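You operate a simulated robot arm through the tools that you are given. There is no shell and no other tool. Be economical: measure what you need, move in short steps, check, and stop when the job is done.

You are at the controls of a simulated two-armed robot. One attempt, no reset.

## Task
Take the yellow crayon on the right end of the blue trolley and put it away on the top of the tyre bench. Fetch the grey scrap from the right end of the blue trolley and set it on top of the carton there. Set the middle shutter to ORDER. Set the left shutter to ORDER. Take the lid off the green jar and lay it down on the top of the workbench. Press the red zero key three times. Take the red pulley and leave it in the inside of the orange tray. Take the red spark plug on the top of the tyre bench and put it away on the top of the workbench. Lift the black bottle cap open. Any order will do.

Only the result counts: the job must be done as asked and must still hold three seconds after the hand-in. Knocking over, shifting, dropping, spilling or breaking anything else fails it. A push-on lid holds only when it is set on centred and level and pressed home; a screw cap is set on level and turned clockwise until tight.

## Robot
Two 7-joint arms with two-finger parallel grippers on one trunk, on a base that drives. Base frame: it is fixed to the floor where the robot stands at the start and does not move with it; the origin is under the middle of the robot, x ahead of it, y to its left, z up. Lengths are in mm, angles in degrees, forces in N, time in s.
The left shoulder is at the start at [50, 161, 1098], the right one opposite. With the tool pointing down near the work surface each hand reaches from about 220 to 680 mm from the robot's upright axis, wherever it stands, measured 20 degrees to its own side. Places, roughly: black bottle cap [1300, -1500, 1000]; carton [750, 250, 750]; green jar [-3500, 1500, 750]; inside of the orange tray (15x21 cm) [220, 2920, 900]; left shutter [-1100, 2800, 800]; middle shutter [-400, 2800, 800]; red pulley (6x6x3 cm) [-3300, 200, 900]; red spark plug (3x3x9 cm) [-3100, -2400, 900]; red zero key [-3200, 900, 900]; scrap [500, 250, 750]; top of the tyre bench [-3200, -2600, 800]; top of the workbench [-3500, 400, 800]; yellow crayon (3x3x8 cm) [600, 200, 800]. Payload 3.43 kg a hand.
The tool frame of a hand sits at the grasp point between the pads (the TCP): z along the fingers, y along the line on which they close. The tips reach 30 mm beyond it. The gripper opens to 94 mm. The fingers are 28 mm wide and 10 mm thick; the gripper's body (50 by 96 mm) begins 55 mm behind the TCP.
Orientation is told as [roll, pitch, yaw] about the base's x, y, z axes, in that order, counted from this pose: with the fingers straight down and closing along the base's y, the tool's x points along the base's -x, its y along +y and its z along -z.

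## Interface
- The arms move only by the tool nudge_tool. It takes "left_increments", "right_increments" or both (then of equal length, played together; a hand with none holds still); each is a list of rows, each a list of 7 numbers: the shift along the base's x, y, z in mm, then the turn, a rotation vector about the base's x, y, z in degrees, then the opening, from 0 (shut) to 1 (fully open). In form: [[tx, ty, tz, rx, ry, rz, fingers], ...]. A call has 1 to 10 rows; each row shifts and turns the commanded pose from where the row before left it. A row lasts 0.2 s, in which the tool goes at most 50 mm and 8.6 degrees; a call with a longer step from one row to the next is refused whole, and so is a gripper value outside its range. A pose out of reach is approached as far as the arm can. The call stops where the force on the tool passes 40 N (or 10 N more than at its start, if that is more) or the arm is blocked; 0.2 s more then pass. Each finger travels about 45 mm/s and halts on what it meets, pressing with about 35 N; the grip force reading is that of the motor and also rises with nothing between the fingers. The clock runs only during rows and for 0.2 s after the last one: add rows that do not move to give the fingers time. It gives the time, the measured TCP pose, the force on the tool (base axes), the opening and the grip force at its end, in the units of the frame above (readings bear some noise), with the torque about the TCP (base axes, N m) and any sound that the robot's microphone picked up.
- Cameras (640 x 400 px; columns grow to the right, rows downward): "scene" is now at [123.8, 32.8, 1239.8]; the picture's right is [0.38, -0.92, 0.00], its down [-0.38, -0.16, -0.91] and it looks along [0.84, 0.35, -0.41] (base axes); focal length 281 px, centre (320, 200). "left" rides on the left gripper at [76, -14, -102] in its tool frame; the picture's right is [0.18, 0.98, 0.00], its down [-0.75, 0.14, -0.64] and it looks along [-0.63, 0.12, 0.77] (tool axes); focal length 243 px, centre (320, 200). "right" rides on the right gripper at [76, 14, -103] in its tool frame; the picture's right is [-0.18, 0.98, 0.00], its down [-0.75, -0.14, -0.64] and it looks along [-0.63, -0.12, 0.77] (tool axes); focal length 243 px, centre (320, 200). There is no depth. A picture from a camera that has moved, and an enlarged one, comes with that camera's place and axes in the base frame and with its lens.
- snapshot(camera): a new picture of that camera. No time passes.
- lift_body(by): slides the trunk up (or, below 0, down) by that many mm; the arms and the scene camera ride with it, the base frame stays. It gives what a move gives, with no picture.
- steer(legs): drives the robot by 1 to 6 legs, each [ahead, left, turn to the left] in mm, mm and degrees, along the robot's own axes; the way and the turn of a leg run together, so that a leg with both is an arc; at most 1500 mm and 180 degrees a leg. The arms and the cameras ride along, it lands a little off, and it stops where it bumps. It gives what a move gives.
- pan_tilt(pan, tilt): turns the head with the scene camera to pan (to the left, within 80 degrees either way) and tilt (down, from -29 to 69), counted from straight ahead of the robot. It gives what a move gives.
- enlarge(camera, box): a new picture of the part [left, top, right, bottom] of that camera's present view, enlarged. No time passes.
- sign_off(): hands the job in; it is judged then, once.

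Work in short steps. Places have to be worked out from the pictures, the camera data and where the tool is seen: move nearer, look again, correct. Check each grasp and each placing, and mend what went wrong. You have 196 turns and 176 pictures in all, those below and enlarged ones among them. Open the grippers and draw the arms clear of the work before you hand the job in, unless the task says otherwise; then end with one line.

The tools are called after "Emit:" as a command line: name --argument value ..., lists and objects as JSON in quotes. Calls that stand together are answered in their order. nudge_tool: Moves the arms, as the interface text tells. Its arguments: {"type":"object","properties":{"left_increments":{"type":"array","items":{"type":"array","items":{"type":"number"}}},"right_increments":{"type":"array","items":{"type":"array","items":{"type":"number"}}}},"required":[]} The other tools are called the same way: lift_body (by) slides the trunk up or down; steer (legs) drives the base; pan_tilt (pan, tilt) turns the head that bears the scene camera; snapshot (camera) takes a picture; enlarge (camera, box) takes an enlarged picture of a part of a camera's view; sign_off () hands the job in.

At the start:

```text
time: 0.0
left_position: [392.6, 376.8, 1009.3]
left_tool_rot: [-0.1, 0.0, 0.1]
left_wrist_force: [0.7, 0.1, -1.1]
left_wrist_torque: [-0.04, -0.02, 0.0]
left_opening: 94.0
left_gripper_force: 0.1
right_position: [406.6, -48.1, 1114.6]
right_tool_rot: [-0.1, 0.0, 0.0]
right_wrist_force: [-0.8, 0.4, -0.4]
right_wrist_torque: [-0.01, -0.01, 0.02]
right_opening: 93.9
right_gripper_force: 0.0
trunk travel left (down, up): [-125.0, 142.0]
robot x, y, heading: [-2.1, 1.7, 0.1]
head pan, tilt: [22.3, 24.4]
```

scene: 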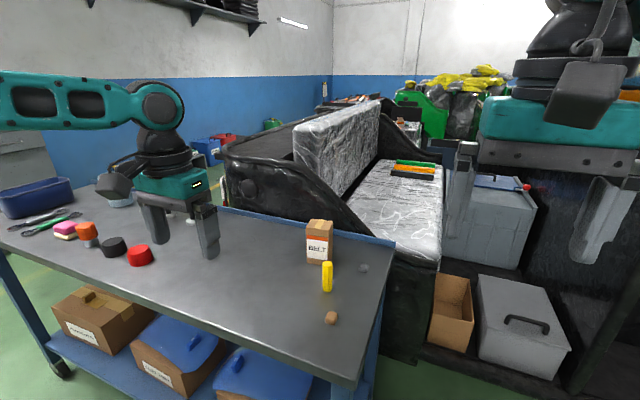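
right: 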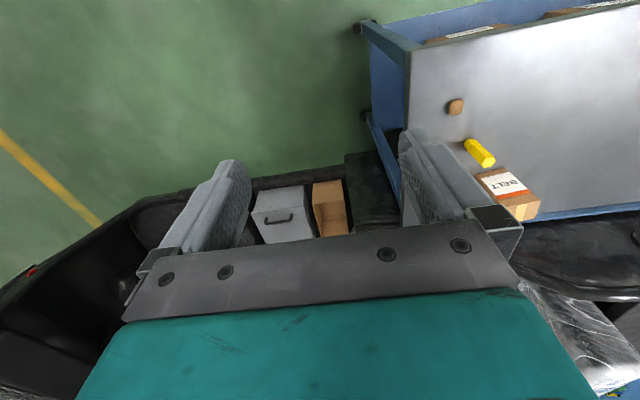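
left: 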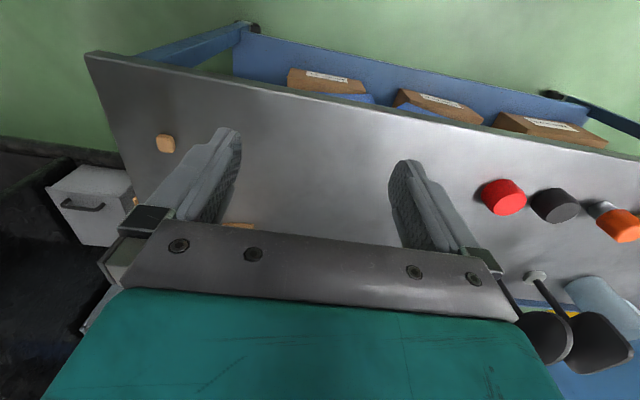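

I'll look closer at the trolley's right end to tell the scrap, crayon and carton apart.

Emit:
enlarge --camera "scene" --box '[270, 200, 410, 340]'

Emit:
enlarge --camera "right" --box '[400, 60, 580, 240]'

```text
2.86 times, centred on (340, 270) of scene
camera zoom: at [123.8, 32.8, 1239.8], right [0.38, -0.92, 0.0], down [-0.38, -0.16, -0.91], along [0.84, 0.35, -0.41], focal length 802 px, centre (263, 0)
```

zoom: 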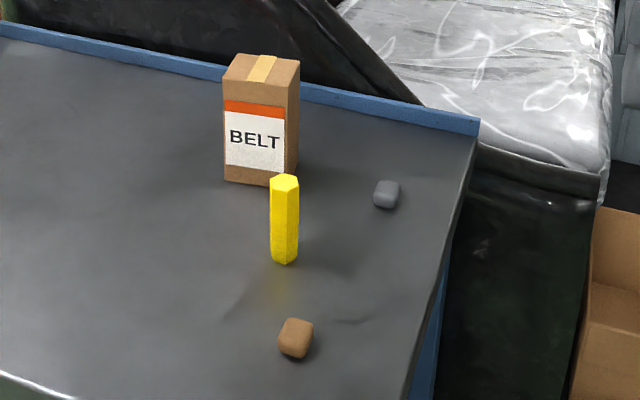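

```text
2.22 times, centred on (490, 150) of right
camera zoom: at [331.1, -34.0, 1217.8], right [0.18, 0.98, 0.0], down [0.75, -0.14, 0.64], along [0.63, -0.12, -0.77], focal length 539 px, centre (-58, 311)
```

zoom: 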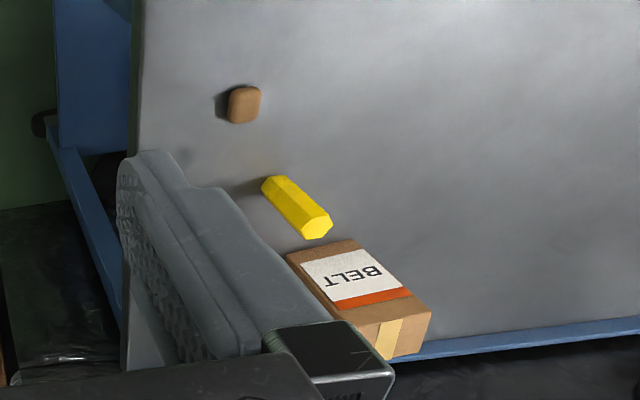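

Estimates: table z≈773, crayon (604,214), grey scrap (709,155), carton top (713,280,882), brown scrap is not mine. I'll drive ahead a bit to bring these within the left hand's reach.

Emit:
steer --legs '[[110, 0, 0]]'

Emit:
pan_tilt --pan 15 --tilt 40

Emit:
snapshot --camera "scene"

```text
time: 1.2
left_position: [504.6, 376.1, 1008.3]
left_tool_rot: [0.0, 0.0, 0.2]
left_wrist_force: [-0.3, -0.3, -0.5]
left_wrist_torque: [0.0, -0.02, 0.02]
left_opening: 94.1
left_gripper_force: 0.0
right_position: [519.1, -48.8, 1113.8]
right_tool_rot: [0.0, 0.0, 0.1]
right_wrist_force: [0.0, 1.2, -0.5]
right_wrist_torque: [0.01, 0.04, -0.01]
right_opening: 94.1
right_gripper_force: 0.1
trunk travel left (down, up): [-125.0, 142.0]
robot x, y, heading: [110.4, -3.1, -0.1]
head pan, tilt: [22.3, 24.4]
```

```text
time: 2.0
left_position: [506.1, 377.7, 1008.8]
left_tool_rot: [0.0, 0.0, 0.1]
left_wrist_force: [0.6, 0.1, 0.6]
left_wrist_torque: [-0.01, -0.02, -0.02]
left_opening: 94.1
left_gripper_force: 0.1
right_position: [519.4, -47.0, 1114.1]
right_tool_rot: [0.0, -0.1, 0.0]
right_wrist_force: [-0.7, -0.2, 0.4]
right_wrist_torque: [-0.02, 0.01, 0.04]
right_opening: 94.1
right_gripper_force: 0.1
trunk travel left (down, up): [-125.0, 142.0]
robot x, y, heading: [112.5, 1.1, -0.1]
head pan, tilt: [15.0, 40.0]
```

```text
170 pictures are left
camera scene: at [232.7, 20.0, 1215.5], right [0.26, -0.97, 0.0], down [-0.62, -0.17, -0.77], along [0.74, 0.2, -0.64], focal length 281 px, centre (320, 200)
```

scene: 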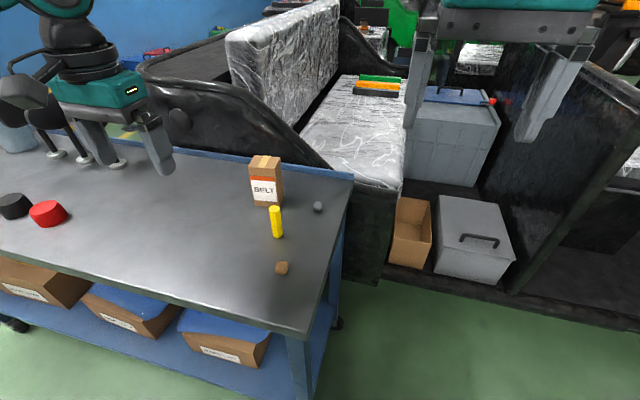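

Scrap confirmed at about (707,153). I move the left hand above it at safe height, and the right hand further out of the way.

Emit:
nudge_tool --left_increments '[[28.8, -32, 0, 0, 0, 0, 0.7], [28.8, -32, 0, 0, 0, 0, 0.7], [28.8, -32, 0, 0, 0, 0, 0.7], [28.8, -32, 0, 0, 0, 0, 0.7], [28.8, -32, 0, 0, 0, 0, 0.7], [28.8, -32, 0, 0, 0, 0, 0.7], [28.8, -32, 0, 0, 0, 0, 0.7], [0, 0, -40, 0, 0, 0, 0.7], [0, 0, -40, 0, 0, 0, 0.7]]' --right_increments '[[0, -25, 0, 0, 0, 0, 1], [0, -25, 0, 0, 0, 0, 1], [0, -25, 0, 0, 0, 0, 1], [0, -25, 0, 0, 0, 0, 1], [0, -25, 0, 0, 0, 0, 1], [0, -25, 0, 0, 0, 0, 1], [0, 0, 0, 0, 0, 0, 1], [0, 0, 0, 0, 0, 0, 1], [0, 0, 0, 0, 0, 0, 1]]'

Emit:
snapshot --camera "left"

Emit:
snapshot --camera "scene"

```text
time: 4.0
left_position: [636.2, 207.8, 930.4]
left_tool_rot: [0.0, -0.1, 0.2]
left_wrist_force: [0.4, 0.5, 0.4]
left_wrist_torque: [0.04, -0.02, 0.0]
left_opening: 65.9
left_gripper_force: 0.0
left hand out of reach, approached as far as the arm can: row 6, 7, 9
right_position: [519.4, -196.9, 1115.2]
right_tool_rot: [0.1, 0.0, 0.1]
right_wrist_force: [-0.5, -0.1, -0.3]
right_wrist_torque: [0.0, 0.02, 0.02]
right_opening: 93.8
right_gripper_force: 0.1
trunk travel left (down, up): [-125.0, 142.0]
robot x, y, heading: [111.9, 3.4, 0.2]
head pan, tilt: [15.0, 40.0]
```

```text
169 pictures are left
camera left: at [560.0, 193.0, 1033.2], right [-0.19, 0.98, 0.0], down [0.75, 0.14, 0.64], along [0.63, 0.12, -0.77], focal length 243 px, centre (320, 200)
```

left: 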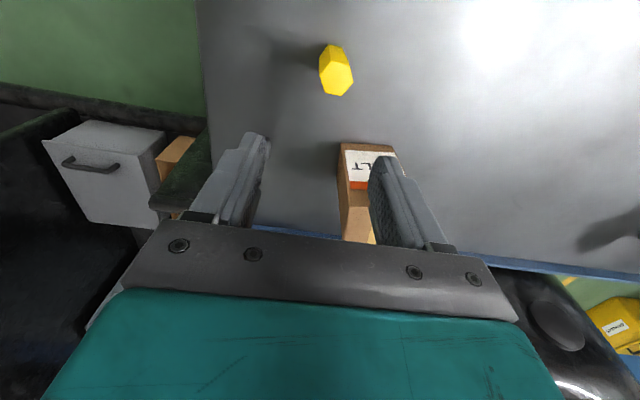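

```text
168 pictures are left
camera scene: at [232.8, 20.1, 1215.4], right [0.26, -0.97, 0.0], down [-0.62, -0.17, -0.77], along [0.74, 0.2, -0.64], focal length 281 px, centre (320, 200)
```

scene: 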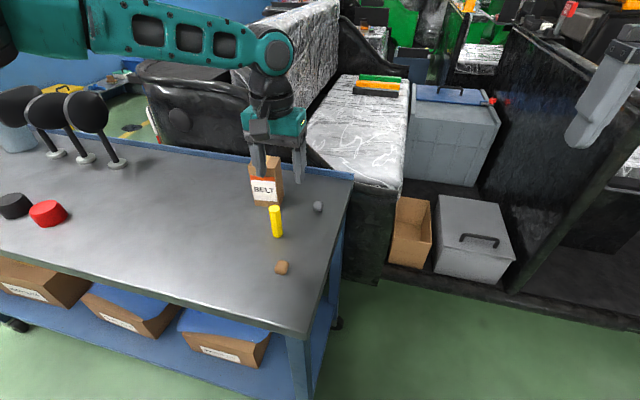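

The left hand stopped short at that height; I step onward toward the scrap from here, watching reach.

Emit:
nudge_tool --left_increments '[[0, -27, 0, 0, 0, 0, 0.6], [0, -27, -10, 0, 0, 0, 0.6], [24, 0, -20, 0, 0, 0, 0.6], [24, 0, -20, 0, 0, 0, 0.6], [23, 0, -20, 0, 0, 0, 0.6]]'

Emit:
snapshot --camera "scene"

Emit:
snapshot --camera "left"

```text
time: 5.2
left_position: [631.2, 220.6, 894.3]
left_tool_rot: [-0.1, -0.1, 0.2]
left_wrist_force: [-0.1, 0.0, -0.3]
left_wrist_torque: [0.0, -0.02, 0.01]
left_opening: 56.4
left_gripper_force: 0.1
left hand out of reach, approached as far as the arm can: row 1, 2, 3, 4, 5
right_position: [520.1, -196.3, 1115.3]
right_tool_rot: [0.0, 0.0, 0.1]
right_wrist_force: [-0.1, 0.2, 0.2]
right_wrist_torque: [-0.02, 0.03, 0.05]
right_opening: 93.8
right_gripper_force: 0.2
trunk travel left (down, up): [-125.0, 142.0]
robot x, y, heading: [111.8, -0.2, -0.0]
head pan, tilt: [15.0, 40.0]
```

```text
167 pictures are left
camera scene: at [232.7, 20.1, 1215.4], right [0.26, -0.97, 0.0], down [-0.62, -0.17, -0.77], along [0.74, 0.2, -0.64], focal length 281 px, centre (320, 200)
```

scene: 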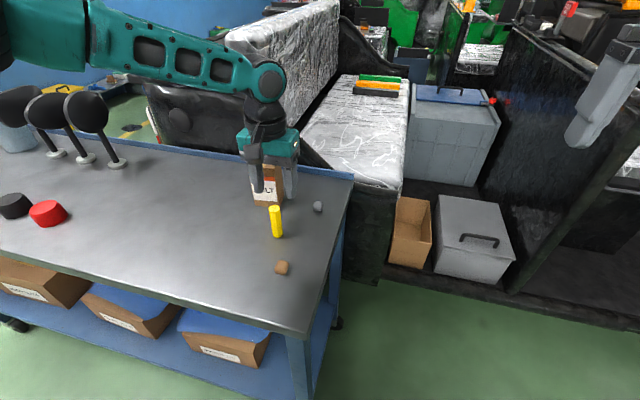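

```text
166 pictures are left
camera left: at [554.5, 205.4, 996.4], right [-0.19, 0.98, 0.0], down [0.75, 0.14, 0.64], along [0.63, 0.12, -0.77], focal length 243 px, centre (320, 200)
```

left: 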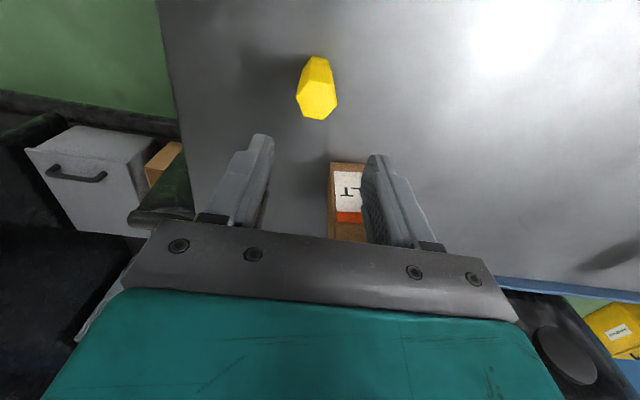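

The reading moved oddly, so the commanded pose may be ahead of the measured one. I test with a no-move row.

Emit:
nudge_tool --left_increments '[[0, 0, 0, 0, 0, 0, 0.6]]'

```text
time: 5.6
left_position: [629.8, 220.1, 893.7]
left_tool_rot: [-0.1, -0.1, 0.1]
left_wrist_force: [-0.1, -0.1, 0.1]
left_wrist_torque: [0.04, 0.01, 0.02]
left_opening: 56.3
left_gripper_force: 0.1
right_position: [521.0, -196.8, 1114.4]
right_tool_rot: [0.0, 0.0, 0.1]
right_wrist_force: [-0.4, 0.1, -0.1]
right_wrist_torque: [0.03, 0.0, 0.0]
right_opening: 94.1
right_gripper_force: 0.1
trunk travel left (down, up): [-125.0, 142.0]
robot x, y, heading: [116.5, -1.7, 0.0]
head pan, tilt: [15.0, 40.0]
```

The command resets per call. I probe whether moving right a little nearer the body works.

Emit:
nudge_tool --left_increments '[[-30, -30, 0, 0, 0, 0, 0.6], [-20, -30, 0, 0, 0, 0, 0.6]]'

```text
time: 6.2
left_position: [577.3, 162.2, 895.5]
left_tool_rot: [-0.1, -0.1, 0.3]
left_wrist_force: [-0.4, 0.9, 0.0]
left_wrist_torque: [0.01, -0.06, 0.02]
left_opening: 56.5
left_gripper_force: 0.0
left hand out of reach, approached as far as the arm can: row 2
right_position: [519.3, -197.2, 1113.5]
right_tool_rot: [0.0, -0.1, 0.1]
right_wrist_force: [0.7, 0.3, -0.1]
right_wrist_torque: [-0.02, 0.02, -0.02]
right_opening: 94.0
right_gripper_force: 0.1
trunk travel left (down, up): [-125.0, 142.0]
robot x, y, heading: [114.0, 0.0, 0.2]
head pan, tilt: [15.0, 40.0]
```

Reach seems limited when the hand is high relative to the shoulder; I raise the trunk and retry.

Emit:
lift_body --by 130

Emit:
nudge_tool --left_increments '[[0, 0, -40, 0, 0, 0, 0.6], [0, 0, -40, 0, 0, 0, 0.6], [0, 0, -40, 0, 0, 0, 0.6], [30, -2, 0, 0, 0, 0, 0.6], [30, -2, 0, 0, 0, 0, 0.6], [30, -2, 0, 0, 0, 0, 0.6], [30, -2, 0, 0, 0, 0, 0.6]]'

```text
time: 7.8
left_position: [576.9, 163.3, 1024.4]
left_tool_rot: [-0.2, 0.0, 0.1]
left_wrist_force: [0.1, -0.3, 0.7]
left_wrist_torque: [-0.01, -0.03, 0.01]
left_opening: 56.2
left_gripper_force: 0.0
right_position: [520.2, -196.1, 1245.3]
right_tool_rot: [0.0, 0.0, 0.0]
right_wrist_force: [-0.6, 0.3, 0.0]
right_wrist_torque: [-0.01, -0.02, -0.01]
right_opening: 94.2
right_gripper_force: 0.0
trunk travel left (down, up): [-255.0, 12.0]
robot x, y, heading: [111.8, 1.8, -0.0]
head pan, tilt: [15.0, 40.0]
```

```text
time: 9.4
left_position: [617.0, 233.6, 982.0]
left_tool_rot: [-0.3, -0.2, 0.1]
left_wrist_force: [-0.5, 0.1, 0.7]
left_wrist_torque: [0.03, 0.0, 0.0]
left_opening: 56.3
left_gripper_force: 0.1
left hand out of reach, approached as far as the arm can: row 1, 2, 3, 4, 5, 6, 7
right_position: [519.7, -196.7, 1244.8]
right_tool_rot: [0.1, 0.1, 0.2]
right_wrist_force: [0.0, 0.7, 0.4]
right_wrist_torque: [0.0, 0.01, 0.0]
right_opening: 93.9
right_gripper_force: 0.1
trunk travel left (down, up): [-255.0, 12.0]
robot x, y, heading: [112.6, -2.6, 0.2]
head pan, tilt: [15.0, 40.0]
```

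Still bounded. I probe outward along a more leftward direction and lower, to learn the limit.

Emit:
nudge_tool --left_increments '[[0, 40, 0, 0, 0, 0, 0.6], [0, 40, 0, 0, 0, 0, 0.6], [0, 0, -40, 0, 0, 0, 0.6], [40, 0, 0, 0, 0, 0, 0.6], [40, 0, 0, 0, 0, 0, 0.6]]'

Emit:
snapshot --camera "scene"

```text
time: 10.6
left_position: [652.9, 327.4, 973.3]
left_tool_rot: [-0.1, -0.2, 0.1]
left_wrist_force: [0.4, 0.6, -0.1]
left_wrist_torque: [-0.03, 0.0, 0.01]
left_opening: 56.5
left_gripper_force: 0.0
left hand out of reach, approached as far as the arm can: row 4, 5
right_position: [519.4, -197.0, 1244.9]
right_tool_rot: [0.1, 0.0, 0.1]
right_wrist_force: [-0.7, 0.1, -0.3]
right_wrist_torque: [0.0, 0.01, 0.0]
right_opening: 94.2
right_gripper_force: 0.1
trunk travel left (down, up): [-255.0, 12.0]
robot x, y, heading: [113.2, -2.7, -0.0]
head pan, tilt: [15.0, 40.0]
```

```text
165 pictures are left
camera scene: at [233.0, 19.6, 1345.4], right [0.26, -0.97, 0.0], down [-0.62, -0.17, -0.77], along [0.74, 0.2, -0.64], focal length 281 px, centre (320, 200)
```

scene: 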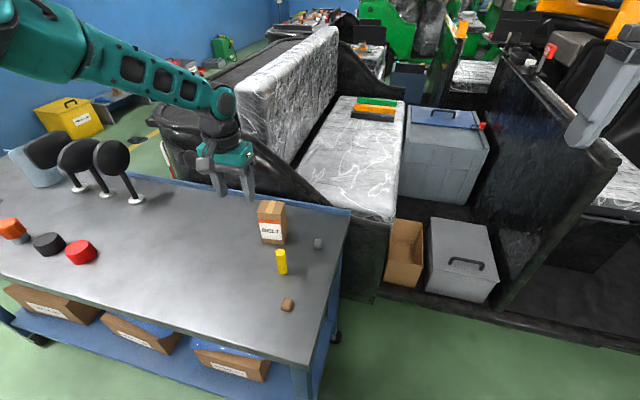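

The hand reaches better to its own side, so I'll work from the trolley's right end instead: robot at about (500,-240) facing +y, using the right hand. First I draw the left hand in and up, then drive.

Emit:
nudge_tool --left_increments '[[-30, 0, 35, 0, 0, 0, 1], [-30, 0, 35, 0, 0, 0, 1], [-30, 0, 35, 0, 0, 0, 1], [-30, 0, 35, 0, 0, 0, 1]]'

Emit:
steer --legs '[[0, -460, 0], [0, 0, 90], [0, -395, 0]]'

Emit:
pan_tilt --pan -20 --tilt 45

Emit:
snapshot --camera "scene"

```text
time: 11.6
left_position: [531.9, 327.9, 1113.2]
left_tool_rot: [-0.1, -0.1, 0.2]
left_wrist_force: [-0.2, -0.2, -0.2]
left_wrist_torque: [0.0, 0.0, 0.0]
left_opening: 93.9
left_gripper_force: 0.2
right_position: [519.1, -196.9, 1244.7]
right_tool_rot: [0.0, -0.1, 0.0]
right_wrist_force: [1.0, -0.1, 0.2]
right_wrist_torque: [-0.02, 0.0, -0.01]
right_opening: 93.7
right_gripper_force: 0.1
trunk travel left (down, up): [-255.0, 12.0]
robot x, y, heading: [115.6, 1.0, 0.2]
head pan, tilt: [15.0, 40.0]
```

```text
time: 23.5
left_position: [187.3, -35.7, 1112.9]
left_tool_rot: [-0.1, -0.2, 89.3]
left_wrist_force: [-0.6, -0.8, -0.7]
left_wrist_torque: [-0.03, 0.0, 0.03]
left_opening: 94.0
left_gripper_force: 0.1
right_position: [711.8, -56.2, 1244.5]
right_tool_rot: [0.0, 0.0, 89.3]
right_wrist_force: [-0.3, -0.8, 0.0]
right_wrist_torque: [0.0, 0.01, 0.02]
right_opening: 94.0
right_gripper_force: 0.1
trunk travel left (down, up): [-255.0, 12.0]
robot x, y, heading: [508.3, -463.0, 89.2]
head pan, tilt: [15.0, 40.0]
```

```text
time: 24.5
left_position: [188.3, -36.2, 1113.4]
left_tool_rot: [0.0, -0.1, 89.3]
left_wrist_force: [0.6, -0.1, -0.5]
left_wrist_torque: [0.0, -0.02, 0.04]
left_opening: 93.8
left_gripper_force: 0.1
right_position: [711.5, -55.8, 1245.3]
right_tool_rot: [0.0, 0.0, 89.4]
right_wrist_force: [0.3, 0.0, 0.0]
right_wrist_torque: [0.01, -0.01, 0.02]
right_opening: 93.9
right_gripper_force: 0.0
trunk travel left (down, up): [-255.0, 12.0]
robot x, y, heading: [506.7, -460.0, 89.4]
head pan, tilt: [-20.0, 45.0]
```

```text
164 pictures are left
camera scene: at [535.9, -347.1, 1338.2], right [0.94, -0.35, 0.0], down [-0.25, -0.66, -0.71], along [0.25, 0.66, -0.71], focal length 281 px, centre (320, 200)
```

scene: 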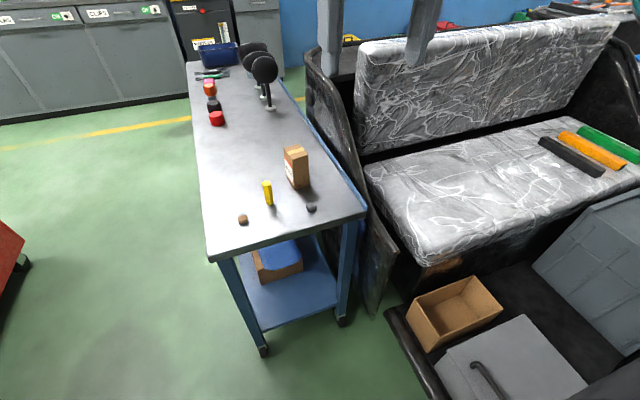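

Now I drive ahead about 205 so the right hand is over the scrap area.

Emit:
steer --legs '[[205, 0, 0.7]]'

Emit:
snapshot --camera "right"

Emit:
snapshot --camera "scene"

```text
time: 26.1
left_position: [181.5, 163.7, 1112.7]
left_tool_rot: [-0.1, -0.1, 90.2]
left_wrist_force: [-0.1, -0.2, -0.4]
left_wrist_torque: [-0.01, 0.01, 0.03]
left_opening: 94.0
left_gripper_force: 0.0
right_position: [706.9, 152.4, 1244.1]
right_tool_rot: [0.0, 0.0, 90.2]
right_wrist_force: [0.2, -0.1, -0.7]
right_wrist_torque: [-0.01, -0.01, 0.03]
right_opening: 93.9
right_gripper_force: 0.0
trunk travel left (down, up): [-255.0, 12.0]
robot x, y, heading: [508.4, -259.4, 90.2]
head pan, tilt: [-20.0, 45.0]
```

```text
163 pictures are left
camera right: at [692.2, 75.5, 1347.7], right [-0.98, 0.18, 0.0], down [0.14, 0.75, 0.64], along [0.12, 0.63, -0.77], focal length 243 px, centre (320, 200)
```

right: 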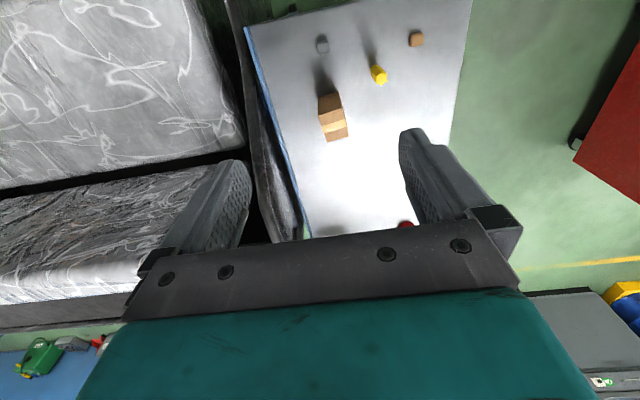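

```text
162 pictures are left
camera scene: at [535.3, -141.5, 1338.1], right [0.94, -0.34, 0.0], down [-0.24, -0.67, -0.71], along [0.24, 0.66, -0.71], focal length 281 px, centre (320, 200)
```

scene: 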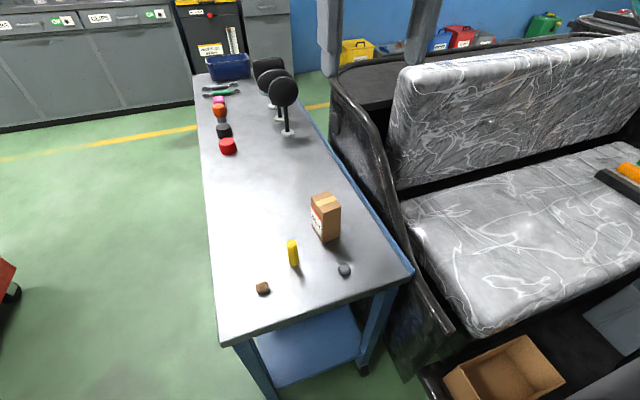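

Scrap ≈ (702,150), nearly right below the right hand. Lower the trunk back and descend to about z 850, then check.

Emit:
lift_body --by -130

Emit:
nudge_tool --right_increments '[[-4, -2, -45, 0, 0, 0, 0.6], [0, 0, -45, 0, 0, 0, 0.6], [0, 0, -45, 0, 0, 0, 0.6], [0, 0, -45, 0, 0, 0, 0.6], [0, 0, -45, 0, 0, 0, 0.6], [0, 0, -40, 0, 0, 0, 0.6]]'

Emit:
snapshot --camera "right"

Emit:
snapshot --camera "scene"

```text
time: 27.7
left_position: [181.9, 163.6, 983.5]
left_tool_rot: [-0.1, -0.2, 90.2]
left_wrist_force: [-0.4, -0.3, 0.4]
left_wrist_torque: [-0.04, 0.0, 0.01]
left_opening: 94.3
left_gripper_force: 0.1
right_position: [704.5, 151.2, 1114.6]
right_tool_rot: [0.1, 0.0, 90.2]
right_wrist_force: [0.1, 0.6, -0.3]
right_wrist_torque: [-0.03, -0.03, -0.01]
right_opening: 94.2
right_gripper_force: 0.1
trunk travel left (down, up): [-125.0, 142.0]
robot x, y, heading: [508.4, -253.8, 90.3]
head pan, tilt: [-20.0, 45.0]
```

```text
time: 29.1
left_position: [182.4, 162.5, 982.8]
left_tool_rot: [-0.1, -0.1, 90.2]
left_wrist_force: [-0.2, 0.2, -0.9]
left_wrist_torque: [-0.03, -0.02, 0.01]
left_opening: 94.1
left_gripper_force: 0.1
right_position: [702.2, 151.1, 848.1]
right_tool_rot: [0.0, 0.0, 90.2]
right_wrist_force: [0.2, 0.0, -0.2]
right_wrist_torque: [0.0, 0.0, -0.03]
right_opening: 56.3
right_gripper_force: 0.0
trunk travel left (down, up): [-125.0, 142.0]
robot x, y, heading: [511.0, -255.5, 90.1]
head pan, tilt: [-20.0, 45.0]
```

```text
161 pictures are left
camera right: at [688.5, 73.6, 950.7], right [-0.98, 0.18, 0.0], down [0.14, 0.75, 0.64], along [0.12, 0.63, -0.77], focal length 243 px, centre (320, 200)
```

right: 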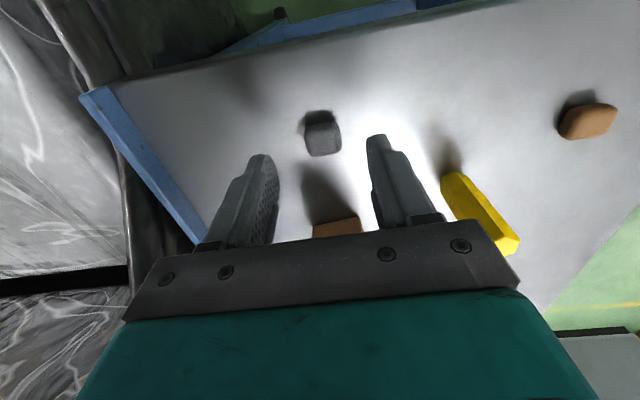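

```text
160 pictures are left
camera scene: at [535.4, -142.2, 1208.2], right [0.94, -0.34, 0.0], down [-0.24, -0.67, -0.71], along [0.24, 0.67, -0.71], focal length 281 px, centre (320, 200)
```

scene: 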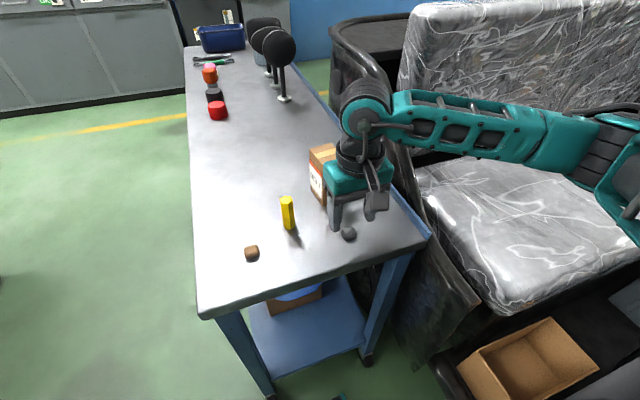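

Scrap is centred between the fingers. The tips reach 30 mm beyond the TCP, so I descend to TCP ≈ 807 and close.

Emit:
nudge_tool --right_increments '[[-1, -1, -21, 0, 0, 0, 0.6], [0, 0, -20, 0, 0, 0, 0.6], [0, 0, 0, 0, 0, 0, 0.1], [0, 0, 0, 0, 0, 0, 0.1], [0, 0, 0, 0, 0, 0, 0.1]]'

Emit:
snapshot --camera "right"

```text
time: 30.3
left_position: [181.0, 164.0, 983.2]
left_tool_rot: [-0.1, -0.2, 90.2]
left_wrist_force: [0.4, -0.3, -0.2]
left_wrist_torque: [0.03, 0.0, -0.02]
left_opening: 94.0
left_gripper_force: 0.1
right_position: [701.9, 149.0, 810.0]
right_tool_rot: [0.0, -0.2, 90.1]
right_wrist_force: [3.8, 1.3, 29.0]
right_wrist_torque: [-0.26, -0.28, 0.06]
right_opening: 22.8
right_gripper_force: 33.4
trunk travel left (down, up): [-125.0, 142.0]
robot x, y, heading: [507.5, -254.6, 90.1]
head pan, tilt: [-20.0, 45.0]
```

```text
159 pictures are left
camera right: at [687.6, 71.7, 912.8], right [-0.98, 0.18, 0.0], down [0.14, 0.75, 0.65], along [0.12, 0.64, -0.76], focal length 243 px, centre (320, 200)
```

right: 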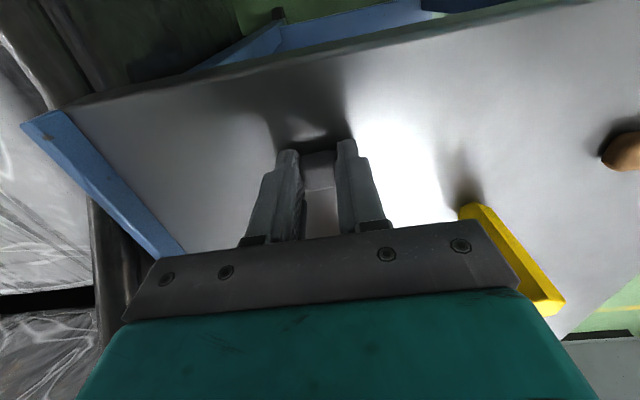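

Scrap gripped (22.8 mm); table is at ~779. Lift straight up and look at the carton.

Emit:
nudge_tool --right_increments '[[0, 0, 20, 0, 0, 0, 0.1], [0, 0, 45, 0, 0, 0, 0.1], [0, 0, 45, 0, 0, 0, 0.1], [0, 0, 45, 0, 0, 0, 0.1], [0, 0, 25, 0, 0, 0, 0.1]]'

Emit:
snapshot --camera "right"

Emit:
enlarge --camera "scene" --box '[220, 80, 420, 280]'

```text
time: 31.5
left_position: [181.0, 163.8, 982.7]
left_tool_rot: [-0.2, -0.2, 90.2]
left_wrist_force: [0.3, 0.1, 0.0]
left_wrist_torque: [0.0, 0.03, 0.0]
left_opening: 94.2
left_gripper_force: 0.0
right_position: [699.0, 146.4, 988.7]
right_tool_rot: [0.0, 0.1, 90.2]
right_wrist_force: [0.7, 0.1, 0.4]
right_wrist_torque: [-0.05, -0.01, 0.0]
right_opening: 19.7
right_gripper_force: 35.0
trunk travel left (down, up): [-125.0, 142.0]
robot x, y, heading: [511.1, -259.4, 90.1]
head pan, tilt: [-20.0, 45.0]
```

```text
158 pictures are left
camera right: at [685.5, 70.2, 1092.0], right [-0.98, 0.18, 0.0], down [0.14, 0.75, 0.64], along [0.12, 0.63, -0.77], focal length 243 px, centre (320, 200)
```

right: 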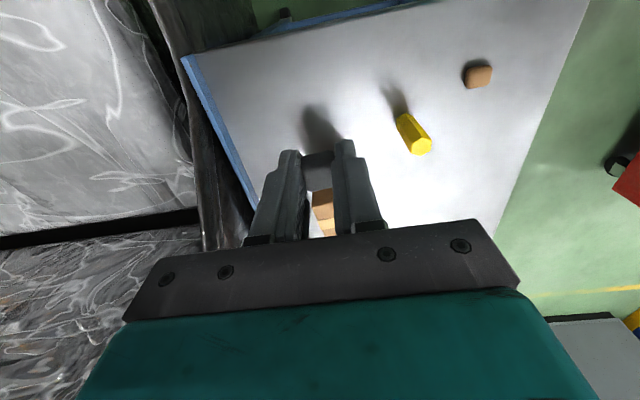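

```text
2.00 times, centred on (320, 180) of scene
camera zoom: at [535.2, -142.3, 1208.1], right [0.94, -0.34, 0.0], down [-0.24, -0.67, -0.71], along [0.24, 0.67, -0.71], focal length 561 px, centre (320, 240)
```

zoom: 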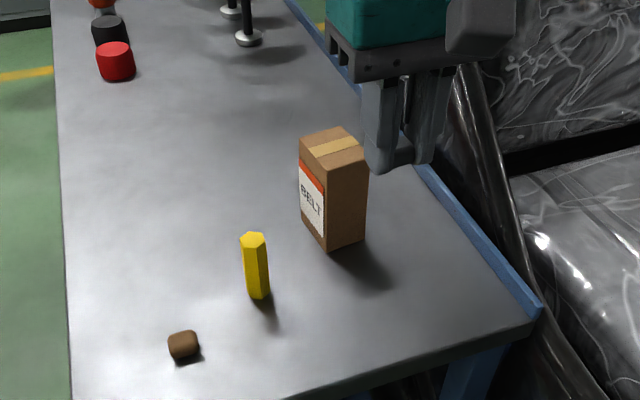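

Carton top ≈ (704,279,886). Move over it at height, then lower to just above.

Emit:
nudge_tool --right_increments '[[1, 33, 0, 0, 0, 0, 0.1], [2, 33, 0, 0, 0, 0, 0.1], [2, 33, 0, 0, 0, 0, 0.1], [0, 33, 0, 0, 0, 0, 0.1], [0, 0, -25, 0, 0, 0, 0.1], [0, 0, -20, 0, 0, 0, 0.1]]'

Emit:
snapshot --camera "right"

Emit:
enlarge --camera "scene" --box '[220, 80, 420, 280]'

```text
time: 32.9
left_position: [182.0, 162.8, 983.1]
left_tool_rot: [-0.2, -0.1, 90.2]
left_wrist_force: [-0.7, -0.5, -0.2]
left_wrist_torque: [-0.01, 0.01, 0.01]
left_opening: 94.1
left_gripper_force: 0.0
right_position: [705.9, 279.7, 942.6]
right_tool_rot: [0.0, 0.0, 90.2]
right_wrist_force: [1.1, -0.3, 0.0]
right_wrist_torque: [-0.03, 0.01, -0.02]
right_opening: 19.9
right_gripper_force: 35.2
trunk travel left (down, up): [-125.0, 142.0]
robot x, y, heading: [510.0, -255.7, 89.8]
head pan, tilt: [-20.0, 45.0]
```

```text
156 pictures are left
camera right: at [692.3, 203.9, 1046.5], right [-0.98, 0.18, 0.0], down [0.14, 0.75, 0.64], along [0.12, 0.63, -0.77], focal length 243 px, centre (320, 200)
```

right: 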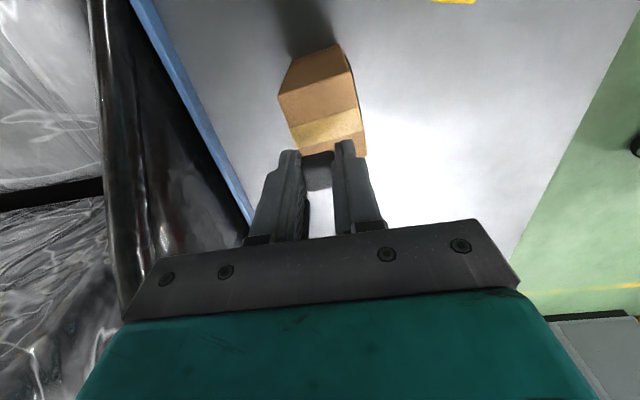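

```text
2.00 times, centred on (320, 180) of scene
camera zoom: at [535.3, -142.2, 1208.2], right [0.94, -0.34, 0.0], down [-0.24, -0.67, -0.71], along [0.24, 0.67, -0.71], focal length 561 px, centre (320, 240)
```

zoom: 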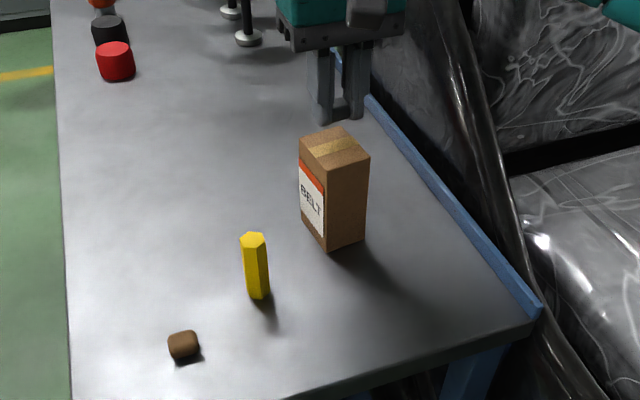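

Gripper is over the carton top; I shift slightly (-3,-4) and lower gently to contact at TCP ≈ 917.

Emit:
nudge_tool --right_increments '[[-3, -4, -12, 0, 0, 0, 0.1], [0, 0, -8, 0, 0, 0, 0.1], [0, 0, -3, 0, 0, 0, 0.1]]'

Emit:
enlarge --camera "scene" --box '[280, 90, 380, 190]'

```text
time: 33.7
left_position: [182.3, 162.8, 984.1]
left_tool_rot: [-0.1, -0.1, 90.2]
left_wrist_force: [0.1, 0.3, -0.3]
left_wrist_torque: [-0.02, -0.01, 0.01]
left_opening: 94.0
left_gripper_force: 0.0
right_position: [703.6, 276.7, 921.5]
right_tool_rot: [0.0, 0.0, 90.2]
right_wrist_force: [-0.3, -0.1, 0.6]
right_wrist_torque: [0.03, -0.03, 0.0]
right_opening: 18.8
right_gripper_force: 35.0
trunk travel left (down, up): [-125.0, 142.0]
robot x, y, heading: [505.9, -259.1, 90.0]
head pan, tilt: [-20.0, 45.0]
```

```text
4.00 times, centred on (330, 140) of scene
camera zoom: at [535.3, -142.2, 1208.2], right [0.94, -0.34, 0.0], down [-0.24, -0.67, -0.71], along [0.24, 0.67, -0.71], focal length 1123 px, centre (280, 440)
```

zoom: 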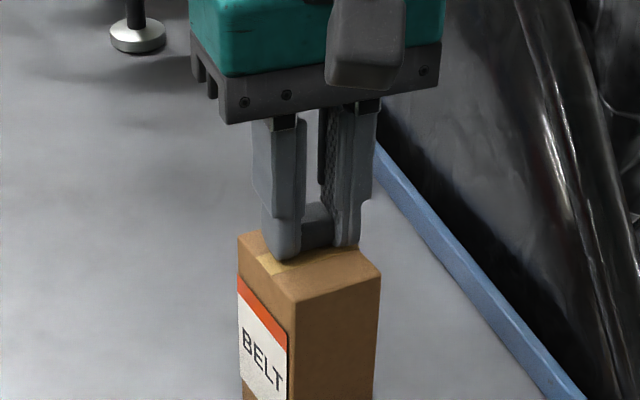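

Nearly touching and roughly centred. Lower a few more mm to feel contact.

Emit:
nudge_tool --right_increments '[[0, -3, -3, 0, 0, 0, 0.1], [0, 0, -2, 0, 0, 0, 0.1]]'

```text
time: 34.3
left_position: [182.6, 162.1, 983.3]
left_tool_rot: [-0.1, -0.2, 90.3]
left_wrist_force: [0.4, 0.2, 0.4]
left_wrist_torque: [-0.03, 0.0, -0.02]
left_opening: 93.8
left_gripper_force: 0.1
right_position: [702.5, 274.5, 920.0]
right_tool_rot: [0.0, -0.5, 90.1]
right_wrist_force: [1.3, 6.5, 22.1]
right_wrist_torque: [0.08, -0.15, 0.05]
right_opening: 19.0
right_gripper_force: 34.5
trunk travel left (down, up): [-125.0, 142.0]
robot x, y, heading: [508.9, -255.6, 89.9]
head pan, tilt: [-20.0, 45.0]
```

Contact felt (22 N). Ease 2 mm, open slightly, and check before rising.

Emit:
nudge_tool --right_increments '[[0, 0, 2, 0, 0, 0, 0.1], [0, 0, 0, 0, 0, 0, 0.4], [0, 0, 0, 0, 0, 0, 0.4], [0, 0, 30, 0, 0, 0, 0.4], [0, 0, 40, 0, 0, 0, 0.4], [0, 0, 40, 0, 0, 0, 0.4]]'

Emit:
enlarge --camera "scene" --box '[280, 90, 380, 190]'

Emit:
snapshot --camera "right"

```text
time: 35.7
left_position: [182.1, 163.2, 983.9]
left_tool_rot: [-0.1, 0.0, 90.2]
left_wrist_force: [0.9, 0.2, 0.7]
left_wrist_torque: [-0.03, 0.02, -0.02]
left_opening: 94.0
left_gripper_force: 0.1
right_position: [701.8, 274.8, 1027.9]
right_tool_rot: [0.0, 0.1, 90.3]
right_wrist_force: [1.5, 0.1, -0.6]
right_wrist_torque: [0.02, 0.0, -0.05]
right_opening: 37.3
right_gripper_force: 0.1
trunk travel left (down, up): [-125.0, 142.0]
robot x, y, heading: [510.9, -258.1, 90.3]
head pan, tilt: [-20.0, 45.0]
```

```text
4.00 times, centred on (330, 140) of scene
camera zoom: at [535.1, -142.5, 1208.1], right [0.94, -0.34, 0.0], down [-0.24, -0.66, -0.71], along [0.24, 0.67, -0.71], focal length 1123 px, centre (280, 440)
```

zoom: 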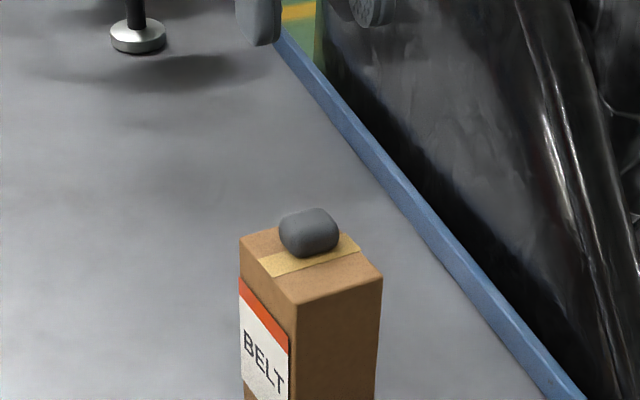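

```text
152 pictures are left
camera right: at [688.1, 199.0, 1131.6], right [-0.98, 0.18, 0.0], down [0.14, 0.75, 0.64], along [0.12, 0.63, -0.77], focal length 243 px, centre (320, 200)
```

right: 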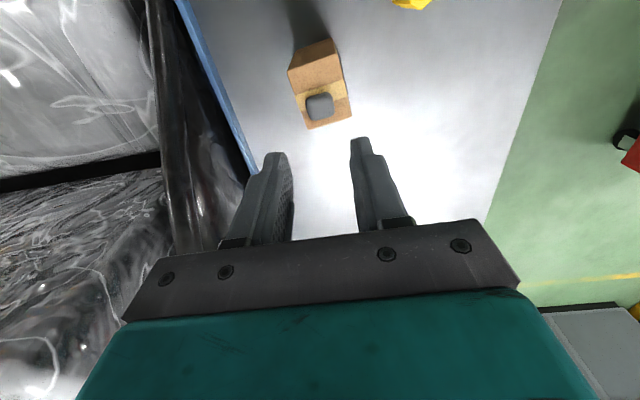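

Scrap is resting on the carton. Crayon ≈ (598,211), height to ~859. Move above it and descend partway.

Emit:
nudge_tool --right_increments '[[-26, -16, 0, 0, 0, 0, 0.7], [-26, -16, 0, 0, 0, 0, 0.7], [-26, -16, 0, 0, 0, 0, 0.7], [-26, -16, 0, 0, 0, 0, 0.7], [0, 0, -40, 0, 0, 0, 0.7], [0, 0, -40, 0, 0, 0, 0.7], [0, 0, -25, 0, 0, 0, 0.7]]'

Emit:
snapshot --camera "right"

Emit:
enlarge --camera "scene" --box '[220, 100, 380, 260]'

```text
time: 37.3
left_position: [181.8, 162.9, 982.1]
left_tool_rot: [-0.1, -0.1, 90.3]
left_wrist_force: [-0.4, -0.3, -0.7]
left_wrist_torque: [0.0, -0.01, 0.01]
left_opening: 94.2
left_gripper_force: 0.0
right_position: [598.3, 207.5, 923.3]
right_tool_rot: [0.1, 0.0, 90.2]
right_wrist_force: [-1.0, -0.9, -0.3]
right_wrist_torque: [0.0, 0.02, -0.02]
right_opening: 65.6
right_gripper_force: 0.1
trunk travel left (down, up): [-125.0, 142.0]
robot x, y, heading: [511.1, -255.7, 89.9]
head pan, tilt: [-20.0, 45.0]
```

```text
151 pictures are left
camera right: at [584.8, 131.2, 1026.7], right [-0.98, 0.18, 0.0], down [0.14, 0.75, 0.64], along [0.12, 0.63, -0.77], focal length 243 px, centre (320, 200)
```

right: 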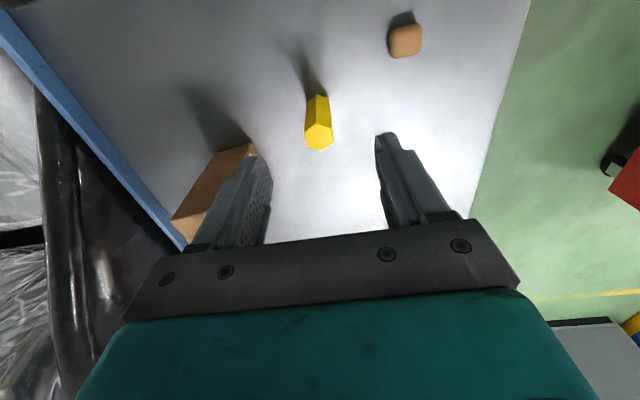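

```text
2.50 times, centred on (300, 180) of scene
camera zoom: at [535.3, -142.2, 1208.2], right [0.94, -0.34, 0.0], down [-0.24, -0.67, -0.71], along [0.24, 0.67, -0.71], focal length 702 px, centre (370, 250)
```

zoom: 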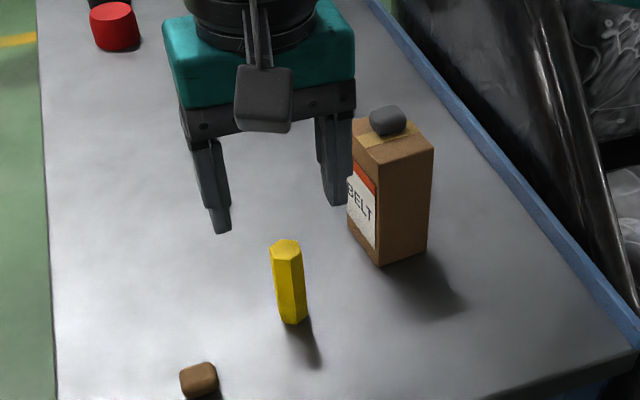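

Crayon at (600,209), centred. Adjust +2,+2, descend to TCP 827 and grip.

Emit:
nudge_tool --right_increments '[[2, 2, -40, 0, 0, 0, 0.7], [0, 0, -40, 0, 0, 0, 0.7], [0, 0, -16, 0, 0, 0, 0.7], [0, 0, 0, 0, 0, 0, 0.1], [0, 0, 0, 0, 0, 0, 0.1], [0, 0, 0, 0, 0, 0, 0.1], [0, 0, 0, 0, 0, 0, 0.1]]'

Emit:
nudge_tool --right_increments '[[0, 0, 40, 0, 0, 0, 0.1], [0, 0, 40, 0, 0, 0, 0.1], [0, 0, 40, 0, 0, 0, 0.1], [0, 0, 40, 0, 0, 0, 0.1], [0, 0, 40, 0, 0, 0, 0.1], [0, 0, 40, 0, 0, 0, 0.1], [0, -30, 0, 0, 0, 0, 0.1], [0, -40, 0, 0, 0, 0, 0.1]]'

Emit:
snapshot --camera "right"

Emit:
snapshot --camera "scene"

```text
time: 38.9
left_position: [182.0, 162.9, 982.8]
left_tool_rot: [-0.2, -0.1, 90.2]
left_wrist_force: [-0.8, 0.2, -0.8]
left_wrist_torque: [-0.02, 0.0, -0.02]
left_opening: 94.3
left_gripper_force: 0.0
right_position: [599.8, 208.5, 827.8]
right_tool_rot: [0.0, 0.0, 90.2]
right_wrist_force: [-0.2, -0.2, 0.3]
right_wrist_torque: [-0.01, 0.0, 0.02]
right_opening: 23.2
right_gripper_force: 35.5
trunk travel left (down, up): [-125.0, 142.0]
robot x, y, heading: [508.4, -259.2, 90.2]
head pan, tilt: [-20.0, 45.0]
```

```text
time: 40.7
left_position: [182.0, 163.5, 983.0]
left_tool_rot: [0.0, 0.0, 90.2]
left_wrist_force: [-0.1, 0.5, 0.5]
left_wrist_torque: [0.04, -0.02, 0.0]
left_opening: 94.3
left_gripper_force: 0.0
right_position: [601.1, 141.6, 1067.4]
right_tool_rot: [-0.1, 0.0, 90.3]
right_wrist_force: [0.3, -1.2, 0.0]
right_wrist_torque: [0.01, 0.0, -0.04]
right_opening: 23.1
right_gripper_force: 35.2
trunk travel left (down, up): [-125.0, 142.0]
robot x, y, heading: [509.3, -255.0, 90.2]
head pan, tilt: [-20.0, 45.0]
```

```text
149 pictures are left
camera right: at [588.3, 65.1, 1169.5], right [-0.98, 0.18, 0.0], down [0.14, 0.75, 0.64], along [0.12, 0.63, -0.77], focal length 243 px, centre (320, 200)
```

right: 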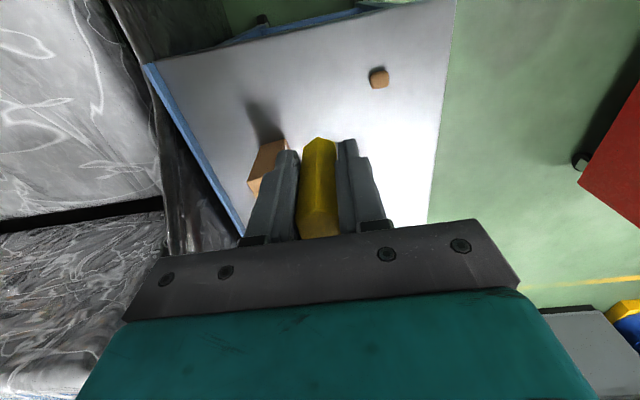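

```text
148 pictures are left
camera scene: at [535.3, -142.4, 1208.2], right [0.94, -0.34, 0.0], down [-0.24, -0.66, -0.71], along [0.24, 0.67, -0.71], focal length 281 px, centre (320, 200)
```

scene: 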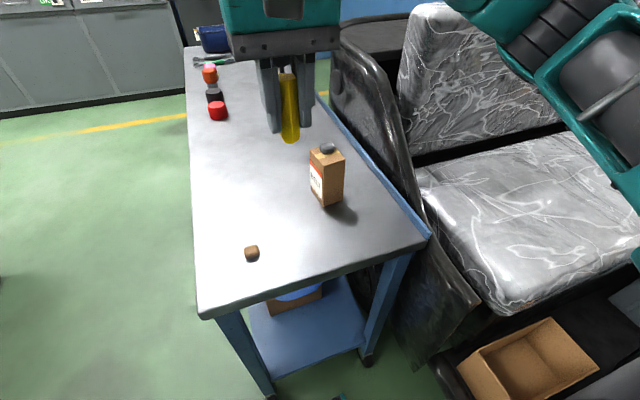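

Crayon held well. Back off from the trolley and look to the right toward the bottle cap.

Emit:
steer --legs '[[-400, 0, 0]]'

Emit:
pan_tilt --pan -80 --tilt 20

Emit:
snapshot --camera "scene"

```text
time: 43.2
left_position: [183.4, -235.6, 983.1]
left_tool_rot: [-0.1, -0.1, 89.8]
left_wrist_force: [0.3, 0.3, -0.2]
left_wrist_torque: [0.01, -0.04, -0.03]
left_opening: 93.9
left_gripper_force: 0.1
right_position: [605.2, -260.0, 1065.7]
right_tool_rot: [-0.1, 0.1, 89.6]
right_wrist_force: [0.2, -0.3, -0.8]
right_wrist_torque: [0.02, 0.01, 0.0]
right_opening: 22.8
right_gripper_force: 34.6
trunk travel left (down, up): [-125.0, 142.0]
robot x, y, heading: [508.2, -658.0, 89.5]
head pan, tilt: [-20.0, 45.0]
```

```text
time: 44.5
left_position: [185.2, -234.6, 982.4]
left_tool_rot: [0.0, -0.1, 89.8]
left_wrist_force: [-0.2, 0.5, -0.2]
left_wrist_torque: [-0.03, 0.0, 0.01]
left_opening: 94.3
left_gripper_force: 0.1
right_position: [604.3, -260.3, 1065.1]
right_tool_rot: [0.0, 0.0, 89.5]
right_wrist_force: [0.6, 0.2, -1.3]
right_wrist_torque: [0.0, -0.03, -0.01]
right_opening: 23.1
right_gripper_force: 35.1
trunk travel left (down, up): [-125.0, 142.0]
robot x, y, heading: [509.5, -660.0, 90.0]
head pan, tilt: [-80.0, 20.0]
```

```text
147 pictures are left
camera scene: at [599.0, -604.3, 1246.8], right [0.17, -0.99, 0.0], down [-0.34, -0.06, -0.94], along [0.93, 0.16, -0.34], focal length 281 px, centre (320, 200)
```

scene: 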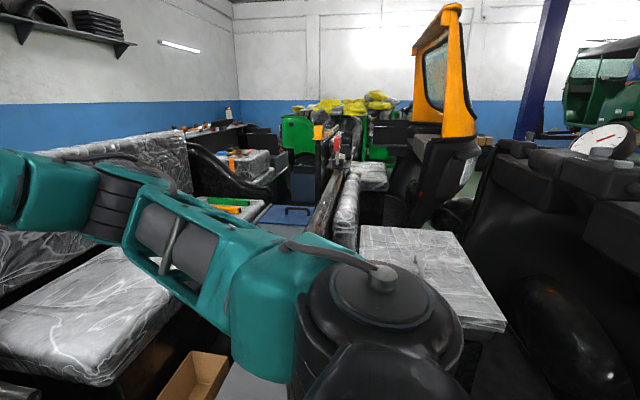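

The right arm blocks the view. I strafe left for room and turn right by 120° to face toward the cap's area.

Emit:
steer --legs '[[-100, 350, 0], [0, 0, -135]]'

Emit:
pan_tilt --pan 0 --tilt 15

Emit:
snapshot --camera "scene"

```text
time: 53.7
left_position: [691.9, -816.5, 982.3]
left_tool_rot: [-0.1, -0.1, -44.2]
left_wrist_force: [0.5, 0.3, -0.2]
left_wrist_torque: [-0.05, 0.02, 0.02]
left_opening: 94.0
left_gripper_force: 0.1
right_position: [382.7, -1102.5, 1066.1]
right_tool_rot: [0.0, 0.0, -44.1]
right_wrist_force: [-0.1, -0.1, -1.3]
right_wrist_torque: [-0.03, 0.02, 0.0]
right_opening: 23.2
right_gripper_force: 35.1
trunk travel left (down, up): [-125.0, 142.0]
robot x, y, heading: [163.2, -757.7, -44.1]
head pan, tilt: [-80.0, 20.0]
```

```text
time: 55.2
left_position: [691.7, -817.9, 983.1]
left_tool_rot: [-0.1, -0.1, -44.2]
left_wrist_force: [0.8, -0.3, 1.4]
left_wrist_torque: [0.01, -0.01, 0.02]
left_opening: 94.0
left_gripper_force: 0.0
right_position: [384.3, -1102.5, 1066.1]
right_tool_rot: [0.0, 0.1, -44.1]
right_wrist_force: [-0.8, -0.1, 0.3]
right_wrist_torque: [-0.01, -0.02, 0.03]
right_opening: 23.3
right_gripper_force: 35.1
trunk travel left (down, up): [-125.0, 142.0]
robot x, y, heading: [161.9, -758.6, -44.4]
head pan, tilt: [0.0, 15.0]
```

```text
146 pictures are left
camera scene: at [256.4, -853.2, 1255.0], right [-0.7, -0.72, 0.0], down [-0.19, 0.18, -0.97], along [0.69, -0.67, -0.26], focal length 281 px, centre (320, 200)
```

scene: 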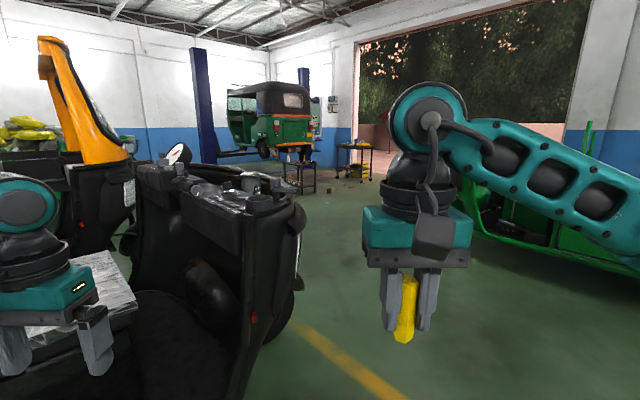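

The cap should project near (259,185). Enlarge there.

Emit:
enlarge --camera "scene" --box '[140, 130, 320, 250]'

```text
3.33 times, centred on (230, 190) of scene
camera zoom: at [256.4, -853.2, 1255.0], right [-0.7, -0.72, 0.0], down [-0.19, 0.18, -0.97], along [0.69, -0.67, -0.26], focal length 936 px, centre (620, 233)
```

zoom: 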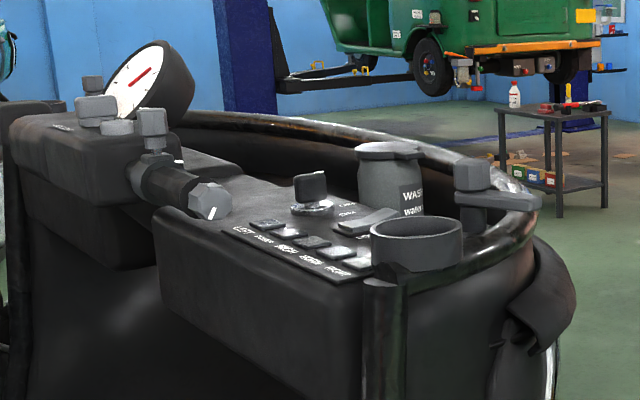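

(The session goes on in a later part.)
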